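You operate a simulated robot arm through the tools that you are given. There is no shell and no other tool. Be economical: measure what you need, move in short steps, check, and stop when the job is done.

Carry out the task below with a simulated two-armed robot. There is one attempt and no reset: what you move stays moved.

## Task
Close the cart down: pot holders on the post, drawer bolted, lamp off.
Fine: the yellow pot holder goes on the upper post peg, the red one on the lower; shut the glass drawer to bolt it.
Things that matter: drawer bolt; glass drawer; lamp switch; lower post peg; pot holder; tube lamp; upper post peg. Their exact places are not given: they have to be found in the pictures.

It is judged by the outcome, as a careful person would: the job done as asked, and still so three seconds after it is handed in. It fails if anything else is knocked over, pushed out of place, dropped, spilled or broken.

## Robot
Two 7-joint arms with two-finger parallel grippers on one trunk, on a base that drives. Base frame: it is fixed to the floor where the robot stands at the start and does not move with it; the origin is under the middle of the robot, x ahead of it, y to its left, z up. Readings come in cm, degrees, newtons and seconds.
The left shoulder is at the start at [5, 16.5, 125.5], the right one opposite. With the tool pointing down near the work surface each hand reaches from about 10 to 66 cm from the robot's upright axis, wherever it stands, measured 20 degrees to its own side. Places, roughly: drawer bolt [60, -50, 120]; glass drawer [50, -80, 120]; lamp switch [10, -100, 150]; lower post peg [10, -110, 60]; tube lamp [60, -70, 180]; upper post peg [10, -110, 80]. Payload 3.91 kg a hand.
Tool frame (each hand has its own): the origin (TCP) lies between the finger pads and is the grasp point; the fingertips stand 3 cm ahead of it; z points along the fingers, y is the line along which they close. Largest opening 11 cm; finger width 2, thickness 1; the body of the gripper, 4.8 by 11.2 cm, starts 5.5 cm behind the TCP.
Orientation is that of the tool frame in the base frame, as a unit quaternion [x, y, z, w]. With the fingers straight down and closing along the base's y, the tool's x points along the base's -x, its y along +y and its z along -z.

## Interface
- The arms move only by the tool nudge_tool. It takes "left_rows", "right_rows" or both (then of equal length, played together; a hand with none holds still); each is text: rows parted by semicolons, each of 7 numbers parted by spaces: the shift along the base's x, y, z in cm, then the turn, a rotation vector about the base's x, y, z in degrees, then the finger opening in cm, from 0 to 11. In form: dx dy dz wx wy wz claw; .... A call has 1 to 12 rows; each row is the pose to reach, as a shift and turn from the pose commanded when the call began. Rows are played at 5 a second. More than 5 cm and 8.6 degrees between two rows, or a gripper value outside its range, and nothing of the call is played. A pose out of reach is approached as far as the arm can. The call stops where the force on the tool passes 40 N (or 10 N more than at its start, if that is more) or the arm is blocked; 0.2 s more then pass. Each finger travels about 4.5 cm/s and halts on what it meets, pressing with about 36 N; the grip force reading is that of the motor and also rises with nothing between the fingers. The clock runs only during rows and for 0.2 s after the last one: add rows that repeat a pose to give the fingers time. It gives the time, the measured TCP pose, the force on the tool (base axes), the opening and the grip force at its end, in the units of the frame above (readings bear some noise), with the torque about the TCP (base axes, N m) and any sound that the robot's microphone picked up.
- Cameras (640 x 400 px; columns grow to the right, rows downward): "scene" is now at [7.51, -6.56, 141.09]; the picture's right is [-0.83, -0.56, 0.00], its down [-0.39, 0.57, -0.72] and it looks along [0.41, -0.59, -0.69] (base axes); focal length 214 px, centre (320, 200). "left" rides on the left gripper at [7.2, -1.7, -10.3] in its tool frame; the picture's right is [0.23, 0.97, 0.00], its down [-0.76, 0.18, -0.62] and it looks along [-0.61, 0.14, 0.78] (tool axes); focal length 222 px, centre (320, 200). "right" rides on the right gripper at [7.2, 1.7, -10.3] in its tool frame; the picture's right is [-0.23, 0.97, 0.00], its down [-0.76, -0.18, -0.62] and it looks along [-0.61, -0.14, 0.78] (tool axes); focal length 222 px, centre (320, 200).
- camera(camera): a new picture of that camera. The clock stands still meanwhile.
- lift_body(by): slides the trunk up (or, below 0, down) by that many cm; the arms and the scene camera ride with it, the base frame stays. It gives what a move gives, with no picture.
- base_move(legs): drives the robot by 1 to 6 legs, each [ahead, left, turn to the left] in cm, cm and degrees, along the robot's own axes; the way and the turn of a leg run together, so that a leg with both is an arc; at most 150 cm and 180 degrees a leg. The arms and the cameras ride along, it lands a little off, and it stops where it bumps. It gives what a move gives.
- aim_head(pan, tilt): turns the head with the scene camera to pan (to the left, within 80 degrees either way) and tilt (down, from -29 to 69), counted from straight ahead of the robot. It gives what a move gives.
- locate(camera, pixels): for up to 12 pixels [column, row] of the newest picture of that camera ("zoom" is the newest enlarged one), the place [x, y, z] in the base frame of the surface seen there, good to about 0.2 cm. The clock stands still meanwhile.
- enlarge(camera, box): a new picture of the part [left, top, right, bottom] of that camera's present view, enlarged. The clock stands still meanwhile.
- finish_job(): hands the job in; it is judged then, once.

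Go step by step. Measure first, check grasps and placings, and put right what went wrong. The budget is 80 turns and 70 pictures, counting those below and the enlarged ones. Unless the task says otherwise, let go and move clear before handing in, and close with one line.

The tools are called after ">>>" as name(argument=value, ...) on one line, values as JSON. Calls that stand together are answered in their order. nudge_tool: Moves the arms, as the interface text tells. Its arguments: {"type":"object","properties":{"left_rows":{"type":"string"},"right_rows":{"type":"string"}},"required":[]} The other tools are called the same way: lift_body (by) slides the trunk up or down; base_move (legs) drives the base; aim_head (pan, tilt) turns the head that bears the scene camera; camera (camera) takes a picture; locate (camera, pixels) gives the place of the surface under pixels of a picture; enlarge (camera, box) takes an enlarged picture of a part of a camera's view; finish_job () hands the job in.

At the start:

```text
clock: 0.0
left_tool_pos: [41.61, -0.26, 100.03]
left_tcp_rot: [0.0, 1.0, 0.0, 0.001]
left_contact_force: [0.2, -0.1, -0.3]
left_wrist_torque: [0.01, 0.0, 0.02]
left_opening: 11.0
left_grasp_force: 0.1
right_tool_pos: [26.16, -39.18, 100.01]
right_tcp_rot: [0.0, 1.0, 0.0, 0.0]
right_contact_force: [0.5, 0.4, 0.7]
right_wrist_torque: [-0.03, -0.01, 0.01]
right_opening: 11.0
right_grasp_force: 0.0
trunk travel left (down, up): [-47.5, 2.8]
robot x, y, heading: [0.05, 0.24, -0.2]
head pan, tilt: [-55.7, 43.9]
```

scene: 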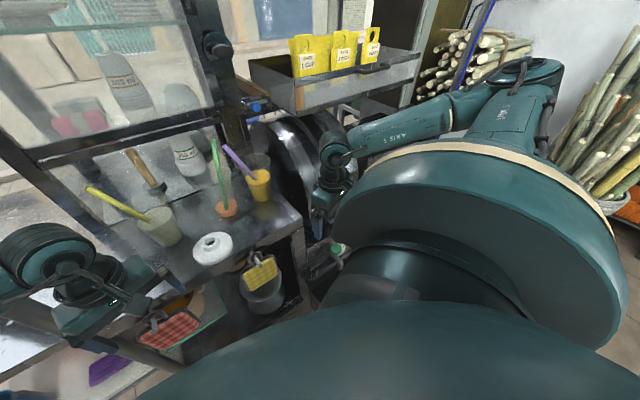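
right: 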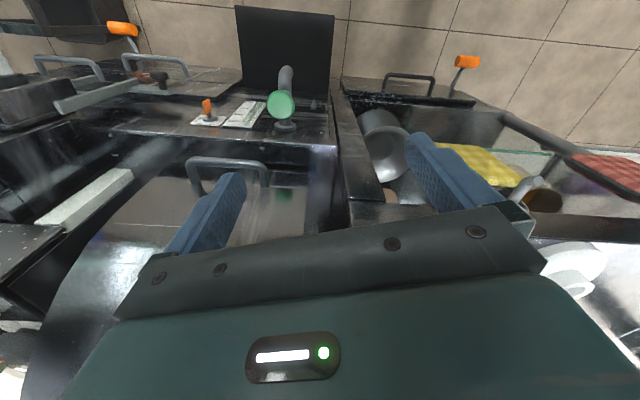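
left: 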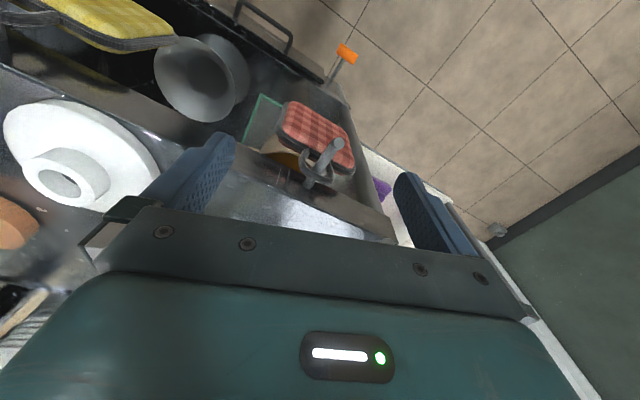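

The scene picture shows a cart ahead and to the right, with the yellow pot holder near (260,272) and the red one near (170,330), both hanging on the front edge. I'll measure these and look around for the drawer, lamp and post.

>>> locate(camera="scene", pixels=[[260, 272], [258, 253], [170, 330], [155, 315], [210, 245], [250, 290], [330, 70], [210, 45], [110, 20], [260, 100], [320, 140], [40, 150]])

>>> aim_head(pan=-70, tilt=10)

>>> camera(camera="scene")

```text
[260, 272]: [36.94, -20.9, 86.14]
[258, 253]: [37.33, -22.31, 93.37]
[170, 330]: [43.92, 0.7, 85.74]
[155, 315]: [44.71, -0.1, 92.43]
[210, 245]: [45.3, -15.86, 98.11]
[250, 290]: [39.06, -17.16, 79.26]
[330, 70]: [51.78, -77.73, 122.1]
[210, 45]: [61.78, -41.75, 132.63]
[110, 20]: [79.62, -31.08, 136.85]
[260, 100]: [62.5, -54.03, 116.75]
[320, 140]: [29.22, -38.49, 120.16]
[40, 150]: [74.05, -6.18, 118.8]
```

```text
clock: 1.0
left_tool_pos: [41.63, -0.27, 100.07]
left_tcp_rot: [0.0, 1.0, 0.0, 0.0]
left_contact_force: [0.3, 0.2, -0.9]
left_wrist_torque: [0.0, 0.03, 0.01]
left_opening: 10.97
left_grasp_force: 0.1
right_tool_pos: [26.3, -39.16, 99.97]
right_tcp_rot: [-0.001, 1.0, 0.001, 0.0]
right_contact_force: [0.6, -0.2, 0.3]
right_wrist_torque: [0.0, -0.01, 0.0]
right_opening: 10.98
right_grasp_force: 0.2
trunk travel left (down, up): [-47.5, 2.8]
robot x, y, heading: [0.06, 0.0, 0.0]
head pan, tilt: [-70.0, 10.0]
```

```text
66 pictures are left
```

scene: 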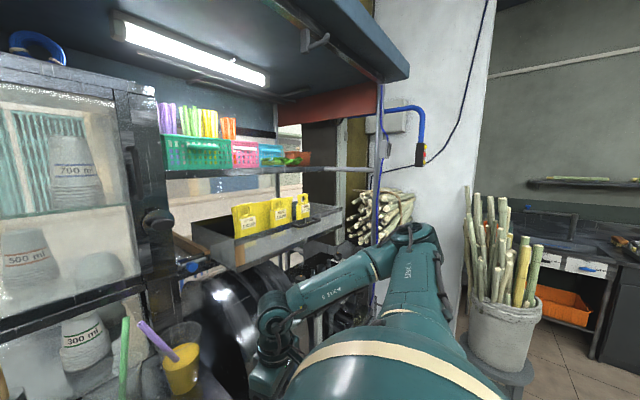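

Tube lamp at (190,55), a tray/drawer with yellow tags at (265,230), a post near (380,150) with a box and a pendant (420,155). I'll enlarge and measure these.

>>> enlarge(camera="scene", box=[340, 60, 460, 240])

>>> locate(camera="scene", pixels=[[190, 55], [260, 75], [378, 170], [385, 120], [420, 155], [238, 265], [195, 235], [345, 235], [150, 225], [190, 265], [310, 40], [387, 148]])

>>> enlarge(camera="scene", box=[120, 180, 360, 330])

```text
2.22 times, centred on (400, 150) of scene
```

zoom: 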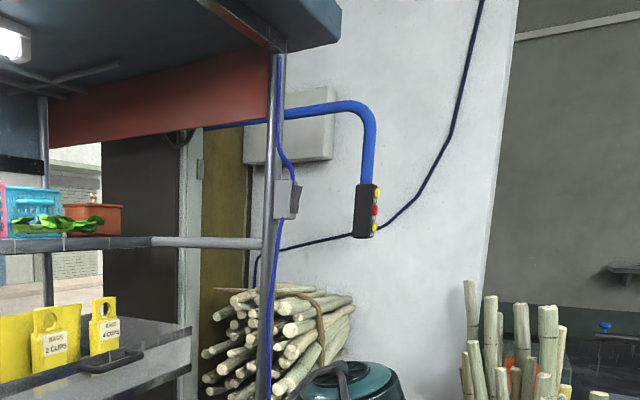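

```text
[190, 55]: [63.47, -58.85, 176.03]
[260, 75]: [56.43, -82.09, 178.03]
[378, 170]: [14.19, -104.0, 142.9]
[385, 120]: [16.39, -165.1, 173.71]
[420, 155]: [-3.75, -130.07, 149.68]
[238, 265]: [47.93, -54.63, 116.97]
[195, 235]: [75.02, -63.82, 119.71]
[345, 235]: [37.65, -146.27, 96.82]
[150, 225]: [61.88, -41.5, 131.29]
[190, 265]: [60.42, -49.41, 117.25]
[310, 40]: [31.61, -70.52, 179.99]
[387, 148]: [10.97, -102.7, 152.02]
```

```text
2.67 times, centred on (240, 255) of scene
```

zoom: 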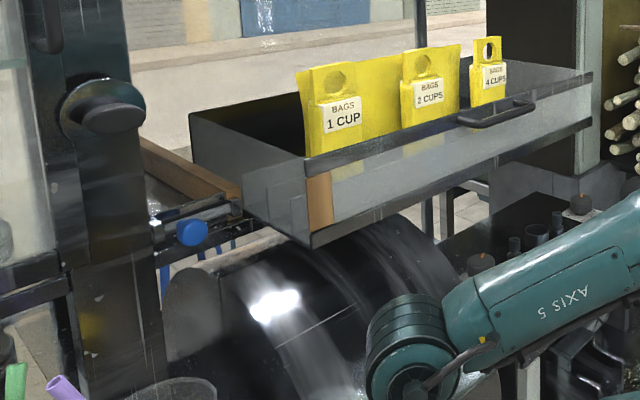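

The switch is on the post box at about [11,-103,152]; the drawer is pulled out, its bolt has a blue knob at zoom (190,232). Now a look down at the pot holders and for the pegs.

>>> enlarge(camera="left", box=[230, 60, 420, 220])

>>> aim_head(pan=-30, tilt=55)

>>> camera(camera="scene")

```text
2.50 times, centred on (325, 140) of left
```

zoom: 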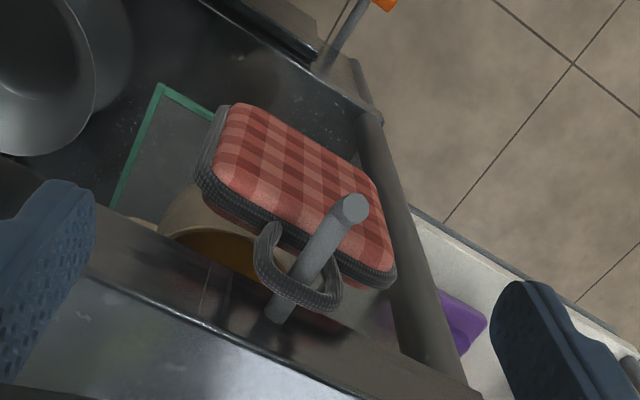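

```text
clock: 2.1
left_tool_pos: [41.57, -0.24, 100.04]
left_tcp_rot: [0.0, 1.0, 0.001, 0.0]
left_contact_force: [0.1, 0.2, 0.8]
left_wrist_torque: [0.0, 0.0, 0.01]
left_opening: 11.01
left_grasp_force: 0.0
right_tool_pos: [26.2, -39.22, 99.84]
right_tcp_rot: [0.0, 1.0, -0.001, 0.0]
right_contact_force: [0.1, 0.6, -0.1]
right_wrist_torque: [-0.01, 0.01, -0.01]
right_opening: 10.98
right_grasp_force: 0.1
trunk travel left (down, up): [-47.5, 2.8]
robot x, y, heading: [0.1, -0.2, -0.1]
head pan, tilt: [-30.0, 55.0]
```

```text
62 pictures are left
```

scene: 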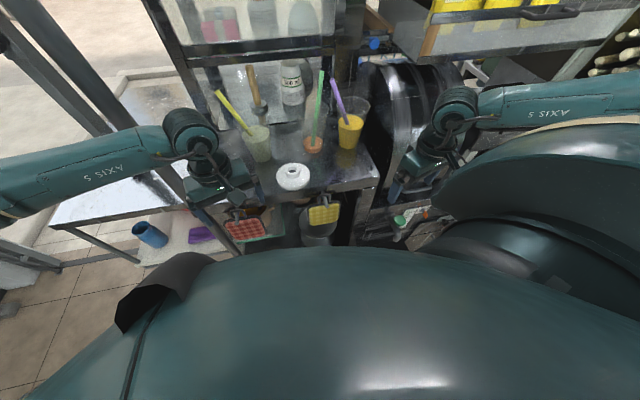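

The holders hang by loops on short pegs under the counter edge. I'll enlarge them and measure.

>>> enlarge(camera="scene", box=[200, 170, 360, 270])

>>> locate(camera="zoom", pixels=[[500, 130], [455, 155], [545, 150], [460, 215], [550, 210], [500, 185], [150, 205], [240, 205], [115, 245], [180, 280], [255, 270], [180, 230]])

>>> locate(camera="left", pixels=[[334, 145], [314, 182], [345, 170], [300, 160], [350, 160], [300, 105], [280, 110], [360, 205]])

```text
4.00 times, centred on (280, 220) of scene
```

zoom: 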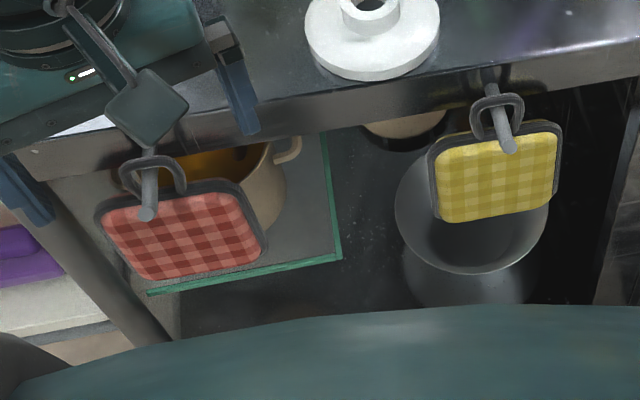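

```text
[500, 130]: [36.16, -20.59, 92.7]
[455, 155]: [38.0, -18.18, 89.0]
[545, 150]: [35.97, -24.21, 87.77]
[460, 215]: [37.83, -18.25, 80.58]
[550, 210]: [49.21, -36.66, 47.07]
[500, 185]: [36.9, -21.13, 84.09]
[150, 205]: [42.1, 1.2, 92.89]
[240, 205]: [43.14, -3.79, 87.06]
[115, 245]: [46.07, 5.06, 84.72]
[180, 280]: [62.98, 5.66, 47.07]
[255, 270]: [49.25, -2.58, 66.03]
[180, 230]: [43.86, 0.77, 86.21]
```

```text
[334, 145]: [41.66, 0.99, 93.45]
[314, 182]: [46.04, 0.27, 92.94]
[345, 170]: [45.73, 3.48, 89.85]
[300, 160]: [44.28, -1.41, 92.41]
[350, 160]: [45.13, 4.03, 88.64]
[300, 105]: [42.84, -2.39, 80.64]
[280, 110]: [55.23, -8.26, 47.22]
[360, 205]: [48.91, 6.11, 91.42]
```

Holders are ~9 cm wide plates, pegs point out toward the robot along about (-0.96,0.29), so the cart is turned about -17°. I'll back up and square up to the cart, then look for the post pegs.

>>> base_move(legs=[[-25, 0, 0], [0, 0, -17]])

>>> aim_head(pan=-70, tilt=30)

>>> camera(camera="scene")

>>> camera(camera="right")

```text
clock: 4.9
left_tool_pos: [14.26, -12.35, 100.05]
left_tcp_rot: [0.148, 0.989, 0.0, 0.0]
left_contact_force: [0.3, -0.2, 0.3]
left_wrist_torque: [-0.04, 0.01, 0.01]
left_opening: 11.01
left_grasp_force: 0.1
right_tool_pos: [-12.06, -45.07, 99.95]
right_tcp_rot: [0.148, 0.989, 0.001, 0.0]
right_contact_force: [0.3, 0.3, -0.1]
right_wrist_torque: [0.03, 0.01, -0.03]
right_opening: 11.0
right_grasp_force: 0.0
trunk travel left (down, up): [-47.5, 2.8]
robot x, y, heading: [-25.58, -0.05, -17.2]
head pan, tilt: [-30.0, 55.0]
```

```text
clock: 6.0
left_tool_pos: [14.33, -12.29, 100.01]
left_tcp_rot: [0.147, 0.989, 0.0, 0.0]
left_contact_force: [-0.2, 1.1, -0.6]
left_wrist_torque: [-0.02, 0.02, 0.02]
left_opening: 10.98
left_grasp_force: 0.0
right_tool_pos: [-11.91, -45.03, 100.03]
right_tcp_rot: [0.147, 0.989, 0.0, 0.0]
right_contact_force: [0.3, 0.4, 0.7]
right_wrist_torque: [-0.02, -0.02, 0.0]
right_opening: 11.0
right_grasp_force: 0.1
trunk travel left (down, up): [-47.5, 2.8]
robot x, y, heading: [-25.37, -0.11, -17.0]
head pan, tilt: [-70.0, 30.0]
```

```text
60 pictures are left
```

scene: 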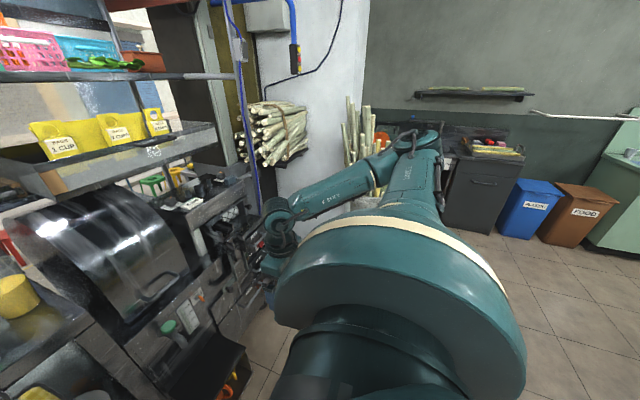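

```text
59 pictures are left
```

right: 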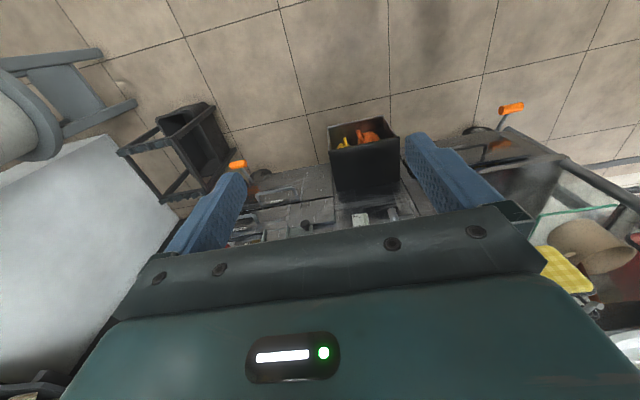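

The arm still hides the lower post. I'll check clearances to the right before driving along the cart.

>>> locate(camera="scene", pixels=[[365, 195], [245, 110], [254, 180], [228, 310], [242, 345], [490, 220], [330, 340], [280, 130], [240, 50], [150, 300], [210, 340]])

>>> locate(camera="right", pixels=[[180, 130], [365, 180], [235, 165], [90, 60], [510, 108], [120, 150], [40, 150], [265, 190]])

```text
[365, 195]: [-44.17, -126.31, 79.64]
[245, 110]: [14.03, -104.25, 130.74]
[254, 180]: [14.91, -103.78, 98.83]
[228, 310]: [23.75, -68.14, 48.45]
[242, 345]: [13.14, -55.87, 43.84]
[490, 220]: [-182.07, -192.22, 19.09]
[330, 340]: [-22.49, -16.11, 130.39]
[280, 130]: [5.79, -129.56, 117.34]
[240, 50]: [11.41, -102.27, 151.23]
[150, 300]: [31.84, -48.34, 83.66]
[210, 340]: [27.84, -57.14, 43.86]
```

```text
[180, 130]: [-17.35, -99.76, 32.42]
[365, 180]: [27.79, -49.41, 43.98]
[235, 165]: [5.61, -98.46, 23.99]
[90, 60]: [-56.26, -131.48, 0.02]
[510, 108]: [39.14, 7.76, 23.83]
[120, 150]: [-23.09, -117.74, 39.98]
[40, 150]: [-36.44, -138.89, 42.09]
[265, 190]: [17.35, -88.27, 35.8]
```

There's a low stool at about [-20,-105] in front of the post and a cane bucket at [-44,-126]. I'll slide 45 cm right, keeping clear of both, and look at the post.

>>> base_move(legs=[[0, -45, 0]])

>>> aim_head(pan=-35, tilt=30)

>>> camera(camera="scene")

>>> camera(camera="right")

```text
clock: 8.7
left_tool_pos: [1.57, -54.55, 100.0]
left_tcp_rot: [0.145, 0.989, 0.0, 0.0]
left_contact_force: [-0.3, 0.0, 0.2]
left_wrist_torque: [0.03, 0.0, 0.0]
left_opening: 11.0
left_grasp_force: 0.1
right_tool_pos: [-24.64, -87.25, 100.01]
right_tcp_rot: [0.146, 0.989, 0.0, 0.0]
right_contact_force: [0.7, -0.6, -0.5]
right_wrist_torque: [0.0, -0.01, 0.01]
right_opening: 10.99
right_grasp_force: 0.1
trunk travel left (down, up): [-47.5, 2.8]
robot x, y, heading: [-38.43, -42.11, -16.6]
head pan, tilt: [-70.0, 30.0]
```

```text
clock: 9.7
left_tool_pos: [1.39, -54.47, 100.01]
left_tcp_rot: [0.146, 0.989, 0.0, 0.0]
left_contact_force: [-0.3, 0.0, 0.5]
left_wrist_torque: [0.0, 0.02, -0.02]
left_opening: 11.0
left_grasp_force: 0.1
right_tool_pos: [-24.51, -87.29, 100.04]
right_tcp_rot: [0.146, 0.989, 0.0, -0.001]
right_contact_force: [-0.3, 0.2, -0.2]
right_wrist_torque: [0.0, 0.01, 0.02]
right_opening: 11.0
right_grasp_force: 0.0
trunk travel left (down, up): [-47.5, 2.8]
robot x, y, heading: [-37.95, -42.21, -16.6]
head pan, tilt: [-35.0, 30.0]
```

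```text
58 pictures are left
```

scene: 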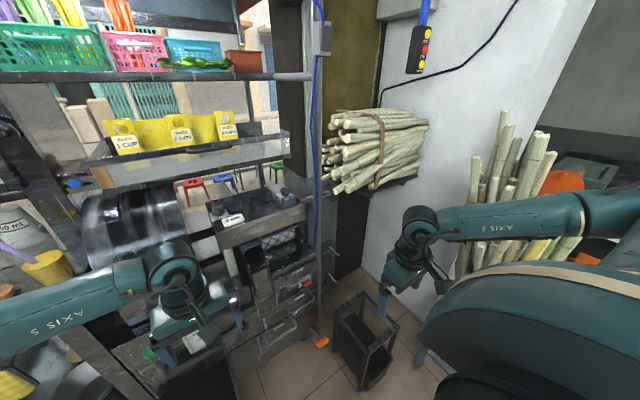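

```text
57 pictures are left
```

right: 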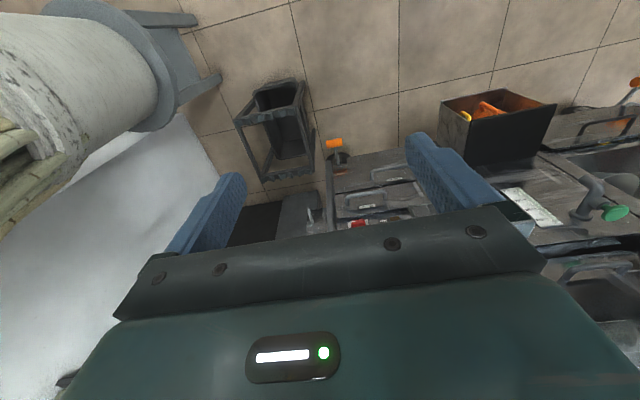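

Now the post bottom is visible near (322,270). I'll enlarge there.

>>> enlarge(camera="scene", box=[272, 200, 372, 350])

>>> locate(camera="scene", pixels=[[331, 278], [335, 247], [316, 230], [320, 290], [325, 300], [326, 38], [320, 30], [370, 330]])

>>> enlarge(camera="scene", box=[290, 0, 350, 80])

```text
2.67 times, centred on (322, 275) of scene
```

zoom: 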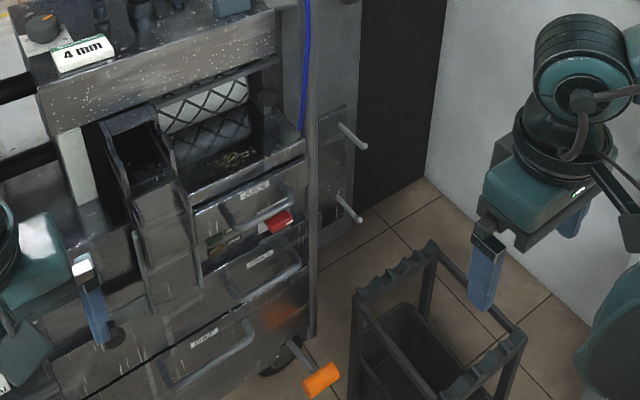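

```text
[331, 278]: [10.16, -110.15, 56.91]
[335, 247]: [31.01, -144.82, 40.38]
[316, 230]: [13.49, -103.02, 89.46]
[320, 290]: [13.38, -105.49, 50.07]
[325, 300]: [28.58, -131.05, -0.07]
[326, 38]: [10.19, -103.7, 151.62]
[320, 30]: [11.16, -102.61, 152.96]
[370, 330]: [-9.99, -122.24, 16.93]
```

```text
5.00 times, centred on (320, 40) of scene
```

zoom: 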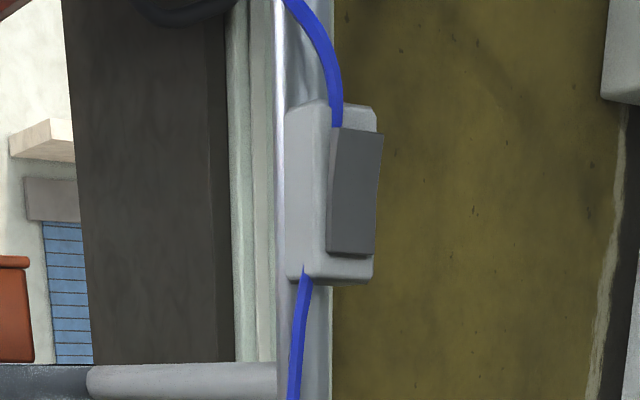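

Two pegs at zoom (350,137) and (348,208) beside the post, and the switch is a rocker. I'll measure them through zoomed views.

>>> locate(camera="zoom", pixels=[[340, 140], [370, 140], [335, 190], [365, 190], [332, 240], [362, 240], [305, 200], [380, 200], [345, 265], [355, 190]])

>>> enlarge(camera="scene", box=[312, 240, 344, 290])

>>> locate(camera="zoom", pixels=[[320, 200], [400, 100], [300, 300]])

```text
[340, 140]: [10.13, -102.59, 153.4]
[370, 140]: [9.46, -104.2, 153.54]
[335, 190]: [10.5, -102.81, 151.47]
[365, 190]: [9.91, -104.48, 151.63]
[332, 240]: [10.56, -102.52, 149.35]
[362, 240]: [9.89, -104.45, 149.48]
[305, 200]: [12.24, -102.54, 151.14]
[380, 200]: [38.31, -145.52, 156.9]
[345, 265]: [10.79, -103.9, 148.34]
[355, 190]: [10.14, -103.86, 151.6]
```

```text
8.00 times, centred on (328, 265) of scene
```

zoom: 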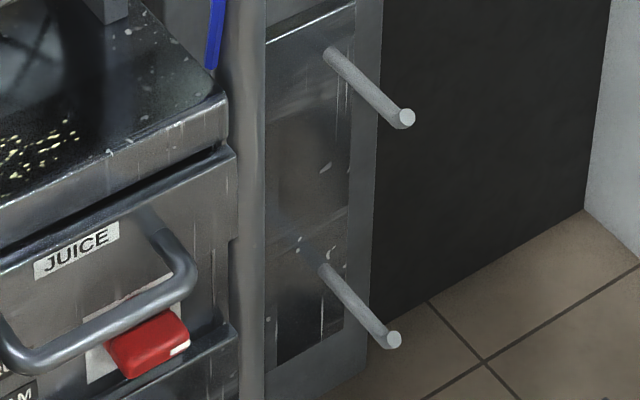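

```text
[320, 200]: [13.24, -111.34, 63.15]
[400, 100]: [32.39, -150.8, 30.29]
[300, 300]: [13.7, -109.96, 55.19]
```

>>> locate(camera="zoom", pixels=[[330, 55], [365, 85], [395, 115], [406, 118], [325, 270], [355, 303], [385, 335], [393, 341], [310, 75], [310, 250], [360, 200], [250, 200]])

```text
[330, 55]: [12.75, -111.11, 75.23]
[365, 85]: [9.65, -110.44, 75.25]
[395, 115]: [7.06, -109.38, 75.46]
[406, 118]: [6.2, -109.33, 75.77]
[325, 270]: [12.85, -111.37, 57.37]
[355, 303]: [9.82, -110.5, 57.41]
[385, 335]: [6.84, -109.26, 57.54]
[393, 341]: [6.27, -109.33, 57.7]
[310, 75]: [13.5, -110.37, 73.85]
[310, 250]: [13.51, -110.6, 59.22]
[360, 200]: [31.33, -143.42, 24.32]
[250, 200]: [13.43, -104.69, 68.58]
```

Pegs measured: upper from [12.8,-111.1,75.2] to tip [6.2,-109.3,75.7], lower the same at z≈57.5; the rocker's top stands proud (press top = off). I'll pitch the right hand to 30° below horizontal and tuck the left hand aside.

>>> nudge_tool(right_rows="0.8 2.6 0 -2.4 -8.2 0 11;1.6 5.2 0 -4.9 -16.4 0 11;2.4 7.8 0 -7.3 -24.6 0 11;3.2 10.4 0 -9.8 -32.8 0 11;4 13 0 -12.3 -41 0 11;4.8 15.6 0 -14.8 -49.2 0 11;5.5 18.2 0 -17.3 -57.4 0 11;5.5 18.2 0 -17.3 -57.4 0 11", left_rows="-1.5 3.9 0 0 0 0 11;-3 7.8 0 0 0 0 11;-4.5 11.7 0 0 0 0 11;-6 15.6 0 0 0 0 11;-7.5 19.5 0 0 0 0 11;-9 23.4 0 0 0 0 11;-9.9 26.1 0 0 0 0 11;-9.9 26.1 0 0 0 0 11")

```text
clock: 11.5
left_tool_pos: [-6.6, -29.07, 99.23]
left_tcp_rot: [0.146, 0.989, 0.0, -0.001]
left_contact_force: [-0.2, -0.4, -0.5]
left_wrist_torque: [0.0, 0.0, 0.0]
left_opening: 10.99
left_grasp_force: 0.0
left hand out of reach, approached as far as the arm can: row 7, 8
right_tool_pos: [-23.72, -85.28, 98.74]
right_tcp_rot: [0.124, 0.858, -0.07, 0.494]
right_contact_force: [-0.8, 0.6, -0.4]
right_wrist_torque: [-0.03, 0.02, -0.02]
right_opening: 10.99
right_grasp_force: 0.1
right hand out of reach, approached as far as the arm can: row 2, 3, 4, 5, 6, 7, 8
trunk travel left (down, up): [-47.5, 2.8]
robot x, y, heading: [-38.5, -42.01, -16.8]
head pan, tilt: [-35.0, 30.0]
```

The orientation was reached, but the hand is too close to the body; I'll reach it forward and inward.

>>> nudge_tool(right_rows="4.4 2.2 0 0 0 0 11;8.8 4.4 0 0 0 0 11;13.2 6.6 0 0 0 0 11;17.6 8.8 0 0 0 0 11;22 11 0 0 0 0 11;22 11 0 0 0 0 11")

```text
clock: 12.9
left_tool_pos: [-6.61, -29.04, 99.29]
left_tcp_rot: [0.145, 0.989, 0.0, 0.0]
left_contact_force: [-0.5, 0.4, 0.5]
left_wrist_torque: [-0.02, 0.01, -0.02]
left_opening: 11.0
left_grasp_force: 0.0
right_tool_pos: [-8.24, -84.6, 108.66]
right_tcp_rot: [0.126, 0.86, -0.071, 0.49]
right_contact_force: [-0.6, -0.1, 0.2]
right_wrist_torque: [0.01, -0.02, -0.01]
right_opening: 11.0
right_grasp_force: 0.0
right hand out of reach, approached as far as the arm can: row 1, 2, 3, 4, 5, 6
trunk travel left (down, up): [-47.5, 2.8]
robot x, y, heading: [-38.46, -42.25, -16.8]
head pan, tilt: [-35.0, 30.0]
```

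Still limited; I'll look at the arm's shape.

>>> aim_head(pan=-50, tilt=35)

>>> camera(camera="scene")

```text
clock: 13.7
left_tool_pos: [-6.6, -28.92, 99.31]
left_tcp_rot: [0.146, 0.989, 0.0, -0.001]
left_contact_force: [0.8, -0.3, -0.5]
left_wrist_torque: [-0.06, 0.0, 0.01]
left_opening: 11.04
left_grasp_force: 0.0
right_tool_pos: [-8.36, -84.49, 108.6]
right_tcp_rot: [0.126, 0.859, -0.07, 0.491]
right_contact_force: [-0.4, -0.5, 0.3]
right_wrist_torque: [0.0, -0.01, -0.01]
right_opening: 11.01
right_grasp_force: 0.1
trunk travel left (down, up): [-47.5, 2.8]
robot x, y, heading: [-38.54, -42.41, -16.7]
head pan, tilt: [-50.0, 35.0]
```

```text
53 pictures are left
```

scene: 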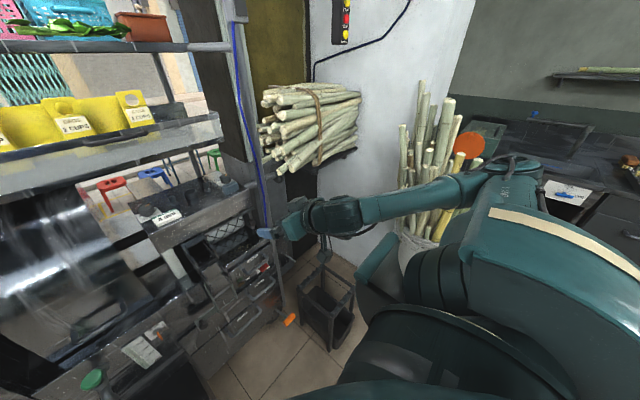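

The forearm is nearly level with the hand; the working height (z≈84) is lower. I'll test lowering and moving inward from here.

>>> nudge_tool(right_rows="0 0 -4 0 0 0 11;0 0 -8 0 0 0 11;0 0 -12 0 0 0 11;0 0 -16 0 0 0 11;0 0 -20 0 0 0 11;0 0 -20 0 0 0 11")

```text
clock: 15.1
left_tool_pos: [-6.58, -28.89, 99.27]
left_tcp_rot: [0.145, 0.989, 0.0, -0.001]
left_contact_force: [-0.2, 0.9, -0.4]
left_wrist_torque: [-0.01, 0.0, 0.01]
left_opening: 11.01
left_grasp_force: 0.1
right_tool_pos: [-14.22, -91.38, 100.88]
right_tcp_rot: [0.126, 0.857, -0.073, 0.494]
right_contact_force: [-0.6, 0.9, 1.0]
right_wrist_torque: [0.01, 0.02, 0.01]
right_opening: 11.0
right_grasp_force: 0.1
right hand out of reach, approached as far as the arm can: row 1, 2, 3, 4, 5, 6
trunk travel left (down, up): [-47.5, 2.8]
robot x, y, heading: [-38.24, -42.02, -16.9]
head pan, tilt: [-50.0, 35.0]
```

Position drifts outward with this wrist attitude. I'll return to fingers-down, bring the hand in front of the body, and then pitch up from there.

>>> nudge_tool(right_rows="2.5 2.9 0 2.4 8.2 0 11;5 5.8 0 4.9 16.4 0 11;7.5 8.7 0 7.3 24.6 0 11;10 11.6 0 9.8 32.8 0 11;12.5 14.5 0 12.3 41 0 11;15 17.4 0 14.8 49.2 0 11;17.5 20.3 0 17.3 57.4 0 11;20.5 23 0 17.3 57.4 0 11;20.5 23 0 17.3 57.4 0 11;20.5 23 0 17.3 57.4 0 11")

>>> nudge_tool(right_rows="0 0 0 -2.4 -8.2 0 11;0 0 0 -4.9 -16.4 0 11;0 0 0 -7.3 -24.6 0 11;0 0 0 -7.3 -24.6 0 11")

```text
clock: 17.2
left_tool_pos: [-6.61, -29.04, 99.22]
left_tcp_rot: [0.146, 0.989, 0.001, -0.001]
left_contact_force: [0.3, 0.0, 0.3]
left_wrist_torque: [0.01, -0.04, -0.04]
left_opening: 11.02
left_grasp_force: 0.0
right_tool_pos: [5.93, -68.24, 100.56]
right_tcp_rot: [0.146, 0.989, 0.001, 0.0]
right_contact_force: [-0.6, -0.3, -0.6]
right_wrist_torque: [-0.01, -0.04, 0.0]
right_opening: 11.0
right_grasp_force: 0.0
trunk travel left (down, up): [-47.5, 2.8]
robot x, y, heading: [-38.06, -42.4, -17.2]
head pan, tilt: [-50.0, 35.0]
```

```text
clock: 18.2
left_tool_pos: [-6.64, -28.94, 99.35]
left_tcp_rot: [0.145, 0.989, 0.001, -0.001]
left_contact_force: [-0.4, -0.6, -0.3]
left_wrist_torque: [0.01, -0.02, 0.01]
left_opening: 11.03
left_grasp_force: 0.1
right_tool_pos: [6.01, -68.3, 100.77]
right_tcp_rot: [0.142, 0.964, -0.032, 0.221]
right_contact_force: [-0.5, 0.5, 0.2]
right_wrist_torque: [0.02, 0.04, 0.01]
right_opening: 10.98
right_grasp_force: 0.1
trunk travel left (down, up): [-47.5, 2.8]
robot x, y, heading: [-38.39, -42.23, -16.8]
head pan, tilt: [-50.0, 35.0]
```

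That works from here. Continue pitching to 60°.

>>> nudge_tool(right_rows="0 0 0 -2.4 -8.2 0 11;0 0 0 -4.9 -16.4 0 11;0 0 0 -7.3 -24.6 0 11;0 0 0 -9.8 -32.8 0 11;0 0 0 -9.8 -32.8 0 11")

```text
clock: 19.4
left_tool_pos: [-6.62, -29.29, 99.33]
left_tcp_rot: [0.146, 0.989, 0.002, -0.001]
left_contact_force: [0.4, 0.0, 0.4]
left_wrist_torque: [0.04, -0.02, 0.01]
left_opening: 10.98
left_grasp_force: 0.0
right_tool_pos: [5.87, -68.58, 100.64]
right_tcp_rot: [0.128, 0.857, -0.07, 0.494]
right_contact_force: [-0.2, 0.8, -0.3]
right_wrist_torque: [0.02, 0.0, 0.06]
right_opening: 11.01
right_grasp_force: 0.1
trunk travel left (down, up): [-47.5, 2.8]
robot x, y, heading: [-38.03, -42.29, -16.9]
head pan, tilt: [-50.0, 35.0]
```

The hand is now 50 cm ahead and 12 cm right at 30° pitch. Drive left along the cart to face the red holder, stopping ~10 cm short.

>>> base_move(legs=[[6, 77, 0]])

>>> camera(camera="right")

```text
clock: 23.6
left_tool_pos: [21.15, 44.16, 99.2]
left_tcp_rot: [0.141, 0.99, 0.0, -0.001]
left_contact_force: [0.7, 0.1, -0.7]
left_wrist_torque: [-0.02, 0.03, 0.02]
left_opening: 11.01
left_grasp_force: 0.1
right_tool_pos: [33.97, 4.92, 100.63]
right_tcp_rot: [0.122, 0.858, -0.07, 0.494]
right_contact_force: [-0.2, -0.4, 0.5]
right_wrist_torque: [0.03, 0.0, -0.01]
right_opening: 11.03
right_grasp_force: 0.0
trunk travel left (down, up): [-47.5, 2.8]
robot x, y, heading: [-10.34, 30.76, -16.4]
head pan, tilt: [-50.0, 35.0]
```

```text
52 pictures are left
```

right: 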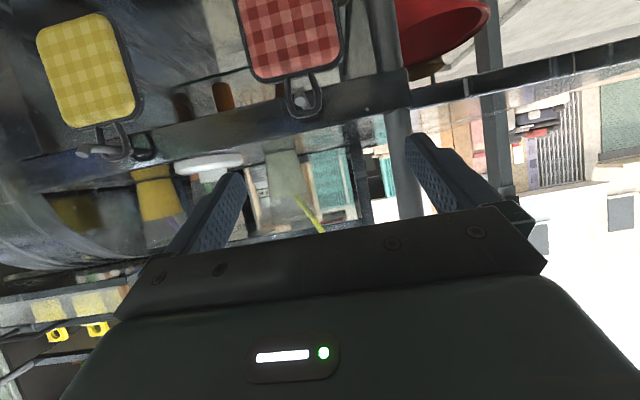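

The red holder is at (290,40) (picture upside-down), loop around the peg at (303,98). I'll measure its edges.

>>> locate(camera="right", pixels=[[245, 40], [338, 30], [255, 75], [338, 60], [290, 30], [304, 103], [290, 10], [320, 105]])

>>> nudge_tool(right_rows="-1 -0.6 -4 0 0 0 11;-1 -0.6 -8 0 0 0 11;-1 -0.6 -12 0 0 0 11;-1 -0.6 -16 0 0 0 11;-1 -0.6 -16 0 0 0 11")

>>> camera(camera="right")

```text
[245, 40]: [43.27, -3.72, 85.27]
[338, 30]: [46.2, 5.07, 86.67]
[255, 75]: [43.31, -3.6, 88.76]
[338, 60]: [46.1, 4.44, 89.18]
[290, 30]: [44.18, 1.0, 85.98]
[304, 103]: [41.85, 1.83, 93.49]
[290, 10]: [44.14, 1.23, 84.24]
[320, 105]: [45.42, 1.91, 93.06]
```

```text
clock: 24.9
left_tool_pos: [21.06, 44.02, 99.32]
left_tcp_rot: [0.141, 0.99, 0.0, -0.001]
left_contact_force: [-0.2, -0.8, -0.1]
left_wrist_torque: [-0.02, 0.01, 0.0]
left_opening: 11.0
left_grasp_force: 0.1
right_tool_pos: [35.32, 9.63, 88.91]
right_tcp_rot: [0.13, 0.862, -0.079, 0.484]
right_contact_force: [0.5, -0.7, 0.0]
right_wrist_torque: [0.01, 0.0, 0.0]
right_opening: 10.98
right_grasp_force: 0.1
right hand out of reach, approached as far as the arm can: row 1, 2, 3, 4, 5
trunk travel left (down, up): [-47.5, 2.8]
robot x, y, heading: [-10.36, 30.3, -16.3]
head pan, tilt: [-50.0, 35.0]
```

```text
51 pictures are left
```

right: 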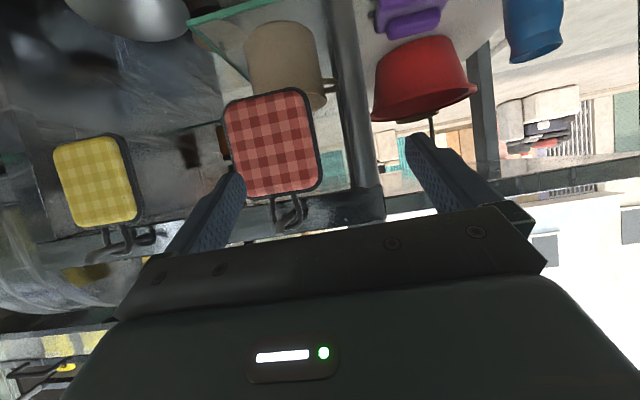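

Going lower with the arm is out of reach at this attitude, so I'll raise the hand back to its good posture and lower the trunk instead.

>>> nudge_tool(right_rows="-0.1 -2 3.9 0 0 0 11;-0.2 -4 7.8 0 0 0 11;-0.3 -5.9 11.7 0 0 0 11;-0.3 -5.9 11.7 0 0 0 11")

>>> lift_body(by=-16.5)

```text
clock: 25.9
left_tool_pos: [21.16, 44.12, 99.22]
left_tcp_rot: [0.141, 0.99, 0.0, -0.001]
left_contact_force: [-0.6, 1.0, 0.6]
left_wrist_torque: [-0.01, -0.03, 0.01]
left_opening: 11.02
left_grasp_force: 0.0
right_tool_pos: [35.24, 3.71, 100.47]
right_tcp_rot: [0.123, 0.858, -0.07, 0.494]
right_contact_force: [-0.1, -0.5, -0.4]
right_wrist_torque: [0.01, -0.02, 0.03]
right_opening: 10.99
right_grasp_force: 0.0
right hand out of reach, approached as far as the arm can: row 1, 2
trunk travel left (down, up): [-47.5, 2.8]
robot x, y, heading: [-10.68, 30.59, -16.4]
head pan, tilt: [-50.0, 35.0]
```

```text
clock: 27.7
left_tool_pos: [21.15, 44.08, 82.74]
left_tcp_rot: [0.141, 0.99, 0.0, 0.0]
left_contact_force: [0.4, 0.2, 0.5]
left_wrist_torque: [-0.02, 0.04, -0.01]
left_opening: 11.0
left_grasp_force: 0.1
right_tool_pos: [35.31, 3.7, 84.0]
right_tcp_rot: [0.123, 0.858, -0.07, 0.493]
right_contact_force: [-0.2, 0.0, 0.1]
right_wrist_torque: [0.02, -0.01, -0.03]
right_opening: 11.01
right_grasp_force: 0.0
trunk travel left (down, up): [-31.0, 19.3]
robot x, y, heading: [-10.84, 30.49, -16.0]
head pan, tilt: [-50.0, 35.0]
```

Now aligned at [35.3,3.7,84]; advance ~9.5 cm to straddle the holder, with a check picture before closing.

>>> nudge_tool(right_rows="3.1 -1.05 0 0 0 -1.5 11;6.2 -2.1 0 0 0 -1.5 11;9.3 -3.15 0 0 0 -1.5 11;9.3 -3.15 0 0 0 -1.5 11")

>>> camera(camera="right")

```text
clock: 28.7
left_tool_pos: [21.25, 44.01, 82.84]
left_tcp_rot: [0.142, 0.99, 0.0, -0.001]
left_contact_force: [0.0, 0.1, 0.1]
left_wrist_torque: [-0.01, 0.02, 0.02]
left_opening: 11.0
left_grasp_force: 0.1
right_tool_pos: [44.6, 0.49, 83.79]
right_tcp_rot: [0.134, 0.857, -0.075, 0.493]
right_contact_force: [0.5, 0.1, 0.3]
right_wrist_torque: [0.0, 0.0, 0.01]
right_opening: 10.97
right_grasp_force: 0.0
trunk travel left (down, up): [-31.0, 19.3]
robot x, y, heading: [-10.2, 30.54, -16.3]
head pan, tilt: [-50.0, 35.0]
```

```text
50 pictures are left
```

right: 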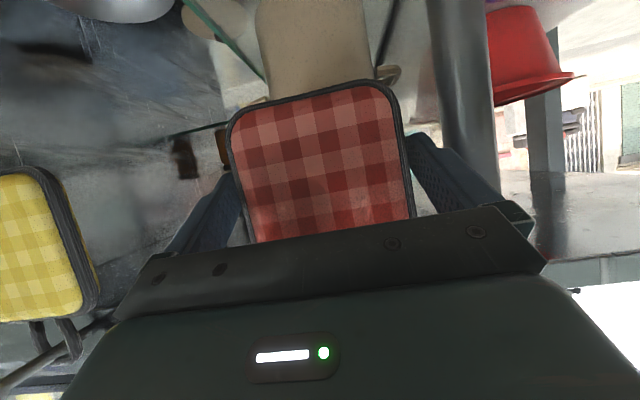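

The fingers straddle the red plate evenly. Close.

>>> nudge_tool(right_rows="0 0 0 0 0 0 7;0 0 0 0 0 0 7;0 0 0 0 0 0 7;0 0 0 0 0 0 7")

```text
clock: 29.7
left_tool_pos: [21.14, 44.07, 82.78]
left_tcp_rot: [0.14, 0.99, -0.001, -0.001]
left_contact_force: [1.0, 1.0, 0.3]
left_wrist_torque: [-0.01, 0.03, 0.01]
left_opening: 11.03
left_grasp_force: 0.0
right_tool_pos: [44.53, 0.45, 83.97]
right_tcp_rot: [0.133, 0.856, -0.075, 0.494]
right_contact_force: [-0.2, -0.2, 0.4]
right_wrist_torque: [-0.03, -0.05, 0.0]
right_opening: 9.19
right_grasp_force: 36.3
trunk travel left (down, up): [-31.0, 19.3]
robot x, y, heading: [-10.67, 30.56, -16.4]
head pan, tilt: [-50.0, 35.0]
```

Grasped at 9.2 cm. Lift slightly and pull back along the peg.

>>> nudge_tool(right_rows="0 0 0.7 0 0 0 7;-2.4 0.8 0.7 0 0 0 7;-4.8 1.55 0.7 0 0 0 7;-8 2.6 0.7 0 0 0 7;-11 3.6 0.7 0 0 0 7;-11 3.6 0.7 0 0 0 7")

>>> camera(camera="right")

```text
clock: 31.1
left_tool_pos: [21.21, 44.06, 82.9]
left_tcp_rot: [0.141, 0.99, 0.0, -0.001]
left_contact_force: [0.4, 0.3, 0.8]
left_wrist_torque: [0.02, 0.01, -0.02]
left_opening: 11.03
left_grasp_force: 0.0
right_tool_pos: [33.45, 3.99, 84.59]
right_tcp_rot: [0.134, 0.856, -0.076, 0.493]
right_contact_force: [0.5, 0.4, -1.4]
right_wrist_torque: [0.0, -0.01, -0.02]
right_opening: 9.2
right_grasp_force: 36.1
trunk travel left (down, up): [-31.0, 19.3]
robot x, y, heading: [-10.28, 30.54, -16.2]
head pan, tilt: [-50.0, 35.0]
```

```text
49 pictures are left
```

right: 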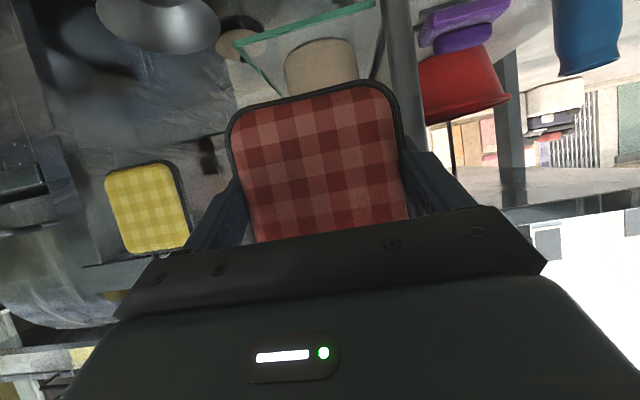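

Red holder is held. Back off and drive right toward the post, stopping short to check the stool and bucket.

>>> base_move(legs=[[-11, 0, 0], [0, -80, 0]])

>>> aim_head(pan=-45, tilt=40)

>>> camera(camera="scene")

```text
clock: 36.1
left_tool_pos: [-11.58, -28.4, 82.84]
left_tcp_rot: [0.146, 0.989, 0.0, -0.001]
left_contact_force: [-0.2, -0.5, -0.4]
left_wrist_torque: [0.0, 0.04, 0.02]
left_opening: 11.0
left_grasp_force: 0.0
right_tool_pos: [0.34, -68.85, 84.68]
right_tcp_rot: [0.138, 0.856, -0.079, 0.493]
right_contact_force: [-0.4, -0.1, -0.4]
right_wrist_torque: [0.05, -0.02, -0.01]
right_opening: 9.17
right_grasp_force: 36.0
trunk travel left (down, up): [-31.0, 19.3]
robot x, y, heading: [-43.45, -42.32, -16.8]
head pan, tilt: [-50.0, 35.0]
```

```text
clock: 36.8
left_tool_pos: [-11.7, -28.69, 82.83]
left_tcp_rot: [0.147, 0.989, 0.001, -0.001]
left_contact_force: [-0.4, -0.4, 0.5]
left_wrist_torque: [0.0, 0.04, -0.02]
left_opening: 11.04
left_grasp_force: 0.0
right_tool_pos: [0.21, -68.79, 84.62]
right_tcp_rot: [0.138, 0.856, -0.078, 0.493]
right_contact_force: [-0.7, 0.2, -1.0]
right_wrist_torque: [0.01, 0.03, -0.03]
right_opening: 9.16
right_grasp_force: 36.0
trunk travel left (down, up): [-31.0, 19.3]
robot x, y, heading: [-43.34, -41.63, -17.0]
head pan, tilt: [-45.0, 40.0]
```

```text
48 pictures are left
```

scene: 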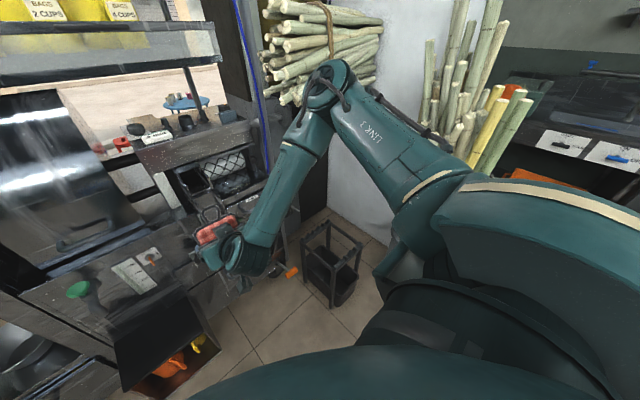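

I'll measure the stool, the elbow, and the canes.

>>> locate(camera="scene", pixels=[[302, 242], [330, 225], [362, 248], [335, 265], [305, 290], [335, 85], [325, 65], [430, 140], [500, 120], [380, 60], [215, 230], [215, 325]])

```text
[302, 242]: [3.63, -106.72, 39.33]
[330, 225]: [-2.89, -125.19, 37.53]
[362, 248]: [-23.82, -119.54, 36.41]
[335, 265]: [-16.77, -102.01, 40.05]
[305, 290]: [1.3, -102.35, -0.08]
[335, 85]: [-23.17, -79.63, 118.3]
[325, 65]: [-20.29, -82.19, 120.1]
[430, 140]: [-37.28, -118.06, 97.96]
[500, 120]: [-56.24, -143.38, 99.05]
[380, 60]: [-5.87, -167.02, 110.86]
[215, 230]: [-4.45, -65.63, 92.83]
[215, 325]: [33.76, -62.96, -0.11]
```

Stool top is at z≈40 spanning x −24..4, y −102..−125; canes start near [-37,-118]. I'll lower the trunk here and test a bit more arm lowering before driving in.

>>> lift_body(by=-31)

>>> nudge_tool(right_rows="1 -0.3 -2 0 0 0 7;2 -0.6 -4 0 0 0 7;2 -0.6 -4 0 0 0 7")

```text
clock: 39.9
left_tool_pos: [-11.63, -28.49, 51.87]
left_tcp_rot: [0.147, 0.989, 0.0, 0.0]
left_contact_force: [-0.1, -0.7, -0.3]
left_wrist_torque: [0.01, 0.01, 0.03]
left_opening: 11.0
left_grasp_force: 0.1
right_tool_pos: [0.27, -68.72, 53.61]
right_tcp_rot: [0.138, 0.856, -0.078, 0.492]
right_contact_force: [-0.5, -0.1, -0.9]
right_wrist_torque: [0.0, 0.0, 0.02]
right_opening: 9.17
right_grasp_force: 36.0
trunk travel left (down, up): [0.0, 50.3]
robot x, y, heading: [-43.42, -41.63, -17.0]
head pan, tilt: [-45.0, 40.0]
```

```text
clock: 40.7
left_tool_pos: [-11.65, -28.6, 51.75]
left_tcp_rot: [0.147, 0.989, 0.0, -0.001]
left_contact_force: [0.7, -0.4, 0.5]
left_wrist_torque: [0.0, 0.02, -0.02]
left_opening: 10.98
left_grasp_force: 0.1
right_tool_pos: [2.7, -68.87, 50.07]
right_tcp_rot: [0.14, 0.856, -0.081, 0.49]
right_contact_force: [1.1, 0.7, -0.2]
right_wrist_torque: [-0.02, -0.02, 0.01]
right_opening: 9.18
right_grasp_force: 36.0
right hand out of reach, approached as far as the arm can: row 2, 3
trunk travel left (down, up): [0.0, 50.3]
robot x, y, heading: [-43.32, -41.84, -16.8]
head pan, tilt: [-45.0, 40.0]
```

Nearly there; I'll test the extended posture (it's free here) to verify reach at z≈49 before going in.

>>> nudge_tool(right_rows="2.9 -0.9 0 0 0 0 7;5.7 -1.75 0 0 0 0 7;5.7 -1.75 -1 0 0 0 7;5.7 -1.75 -1 0 0 0 7")

```text
clock: 41.7
left_tool_pos: [-11.49, -28.59, 51.79]
left_tcp_rot: [0.146, 0.989, 0.001, 0.0]
left_contact_force: [0.3, 0.6, -0.4]
left_wrist_torque: [0.01, -0.02, 0.01]
left_opening: 10.96
left_grasp_force: 0.1
right_tool_pos: [8.35, -70.65, 48.86]
right_tcp_rot: [0.138, 0.856, -0.078, 0.492]
right_contact_force: [-0.1, 0.0, 0.2]
right_wrist_torque: [0.01, -0.02, 0.0]
right_opening: 9.17
right_grasp_force: 36.3
trunk travel left (down, up): [0.0, 50.3]
robot x, y, heading: [-43.29, -41.62, -16.9]
head pan, tilt: [-45.0, 40.0]
```

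z 48.9 is reachable extended. Before driving in, check where the elbow is now.

>>> camera(camera="scene")

```text
47 pictures are left
```

scene: 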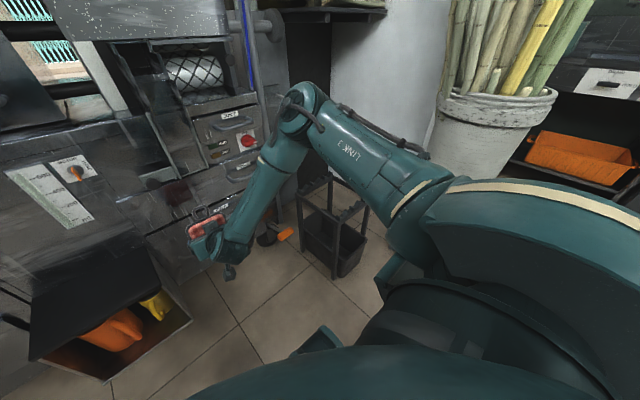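

>>> locate(camera="scene", pixels=[[305, 110], [285, 95], [400, 130], [430, 165], [440, 100], [437, 140], [550, 92], [275, 30], [268, 20], [470, 60], [320, 85]])

```text
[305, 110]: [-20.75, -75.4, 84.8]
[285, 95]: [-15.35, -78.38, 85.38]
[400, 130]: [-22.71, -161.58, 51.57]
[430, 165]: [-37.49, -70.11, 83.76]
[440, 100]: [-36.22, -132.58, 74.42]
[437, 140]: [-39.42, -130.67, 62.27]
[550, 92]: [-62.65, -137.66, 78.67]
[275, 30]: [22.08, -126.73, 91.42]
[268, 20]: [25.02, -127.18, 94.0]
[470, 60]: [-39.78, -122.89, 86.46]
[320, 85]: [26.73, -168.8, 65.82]
```

At this heading the elbow would come within a few cm of the canes. Instead I'll come in from further left with heading about −37°, which keeps the elbow clear: retract, raise 5 cm, turn, then drive.

>>> nudge_tool(right_rows="-2.9 0.9 1.5 0 0 0 7;-5.7 1.75 2 0 0 0 7;-6.7 2 2 0 0 0 7")

>>> lift_body(by=5)

>>> base_move(legs=[[0, 0, -20], [0, -13.3, 0], [16, 0, 0]])

>>> aim_head(pan=-25, tilt=45)

>>> camera(camera="scene")

>>> camera(camera="right")

```text
clock: 42.5
left_tool_pos: [-11.58, -28.58, 51.8]
left_tcp_rot: [0.146, 0.989, 0.0, -0.001]
left_contact_force: [-0.6, -0.7, 0.6]
left_wrist_torque: [0.0, 0.01, 0.0]
left_opening: 11.0
left_grasp_force: 0.1
right_tool_pos: [1.44, -68.65, 50.93]
right_tcp_rot: [0.138, 0.856, -0.079, 0.492]
right_contact_force: [-0.4, -0.7, -0.8]
right_wrist_torque: [0.0, -0.01, -0.02]
right_opening: 9.17
right_grasp_force: 35.8
trunk travel left (down, up): [0.0, 50.3]
robot x, y, heading: [-43.49, -41.8, -17.1]
head pan, tilt: [-45.0, 40.0]
```

```text
clock: 43.4
left_tool_pos: [-11.68, -28.59, 56.78]
left_tcp_rot: [0.146, 0.989, -0.001, -0.001]
left_contact_force: [0.4, -0.8, 0.3]
left_wrist_torque: [0.06, 0.0, 0.03]
left_opening: 11.01
left_grasp_force: 0.1
right_tool_pos: [1.52, -68.48, 55.96]
right_tcp_rot: [0.138, 0.856, -0.079, 0.492]
right_contact_force: [0.4, 0.5, 0.2]
right_wrist_torque: [-0.01, 0.0, -0.01]
right_opening: 9.2
right_grasp_force: 35.9
trunk travel left (down, up): [-5.0, 45.3]
robot x, y, heading: [-42.85, -41.82, -17.0]
head pan, tilt: [-45.0, 40.0]
```

```text
clock: 46.8
left_tool_pos: [-4.46, -60.63, 56.94]
left_tcp_rot: [0.32, 0.948, 0.001, -0.001]
left_contact_force: [-0.6, 0.6, -0.3]
left_wrist_torque: [0.01, -0.01, 0.0]
left_opening: 11.0
left_grasp_force: 0.1
right_tool_pos: [-6.18, -102.72, 56.02]
right_tcp_rot: [0.289, 0.818, -0.166, 0.469]
right_contact_force: [-0.3, 0.4, -1.1]
right_wrist_torque: [-0.03, -0.01, -0.03]
right_opening: 9.19
right_grasp_force: 36.6
trunk travel left (down, up): [-5.0, 45.3]
robot x, y, heading: [-38.67, -61.97, -37.1]
head pan, tilt: [-45.0, 40.0]
```

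```text
clock: 47.6
left_tool_pos: [-4.43, -60.61, 56.92]
left_tcp_rot: [0.32, 0.948, 0.001, -0.001]
left_contact_force: [0.2, 0.3, 0.0]
left_wrist_torque: [0.03, 0.01, -0.01]
left_opening: 10.99
left_grasp_force: 0.1
right_tool_pos: [-6.07, -102.67, 55.99]
right_tcp_rot: [0.289, 0.818, -0.165, 0.47]
right_contact_force: [0.7, 0.3, -1.0]
right_wrist_torque: [-0.02, 0.0, -0.03]
right_opening: 9.19
right_grasp_force: 35.5
trunk travel left (down, up): [-5.0, 45.3]
robot x, y, heading: [-38.68, -61.86, -37.1]
head pan, tilt: [-25.0, 45.0]
```

```text
46 pictures are left
```

scene: 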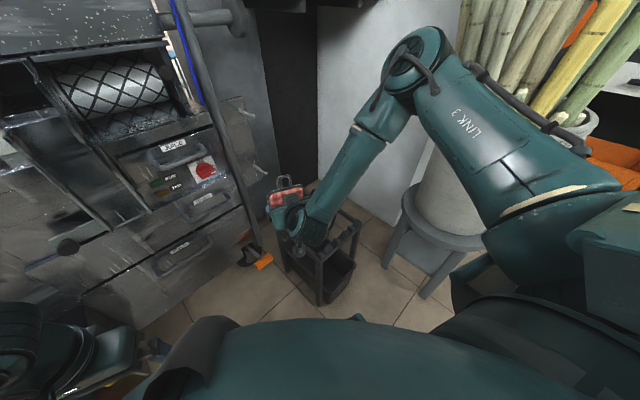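

```text
45 pictures are left
```

right: 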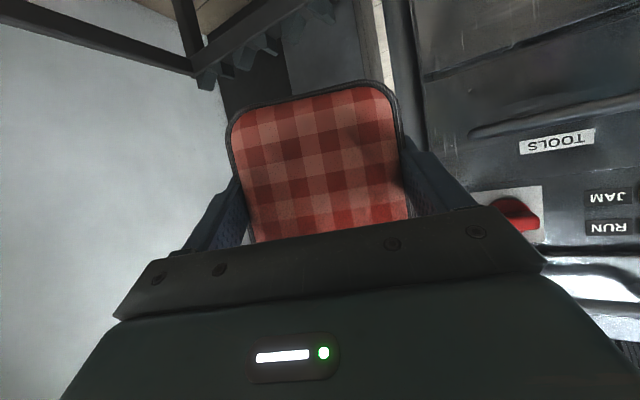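

Loop visible at (290,182) and lower peg near (258,168). Enlarge and measure both.

>>> enlarge(camera="scene", box=[225, 95, 321, 215])

```text
3.33 times, centred on (273, 155) of scene
```

zoom: 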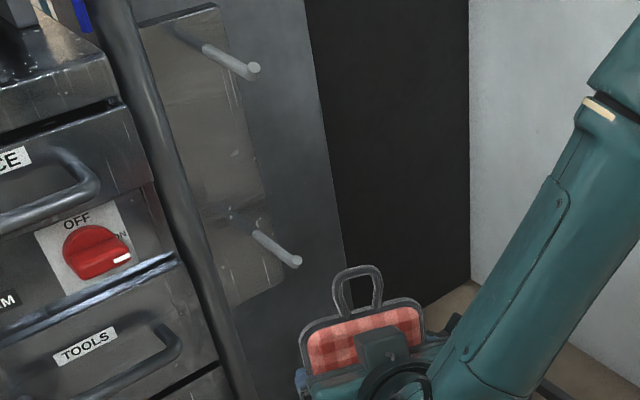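

>>> locate(camera="zoom", pixels=[[296, 262], [275, 249], [257, 235], [253, 69], [210, 50], [337, 293], [379, 292], [356, 268], [362, 306], [305, 335], [420, 315], [175, 200]])

```text
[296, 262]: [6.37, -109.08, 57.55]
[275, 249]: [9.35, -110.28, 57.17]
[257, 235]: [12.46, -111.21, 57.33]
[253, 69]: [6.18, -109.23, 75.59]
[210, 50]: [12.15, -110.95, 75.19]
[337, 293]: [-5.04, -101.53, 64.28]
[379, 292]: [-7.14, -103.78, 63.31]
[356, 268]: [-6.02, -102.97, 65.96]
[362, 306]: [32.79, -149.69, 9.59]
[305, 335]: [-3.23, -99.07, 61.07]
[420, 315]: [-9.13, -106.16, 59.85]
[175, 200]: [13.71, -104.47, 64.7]
```

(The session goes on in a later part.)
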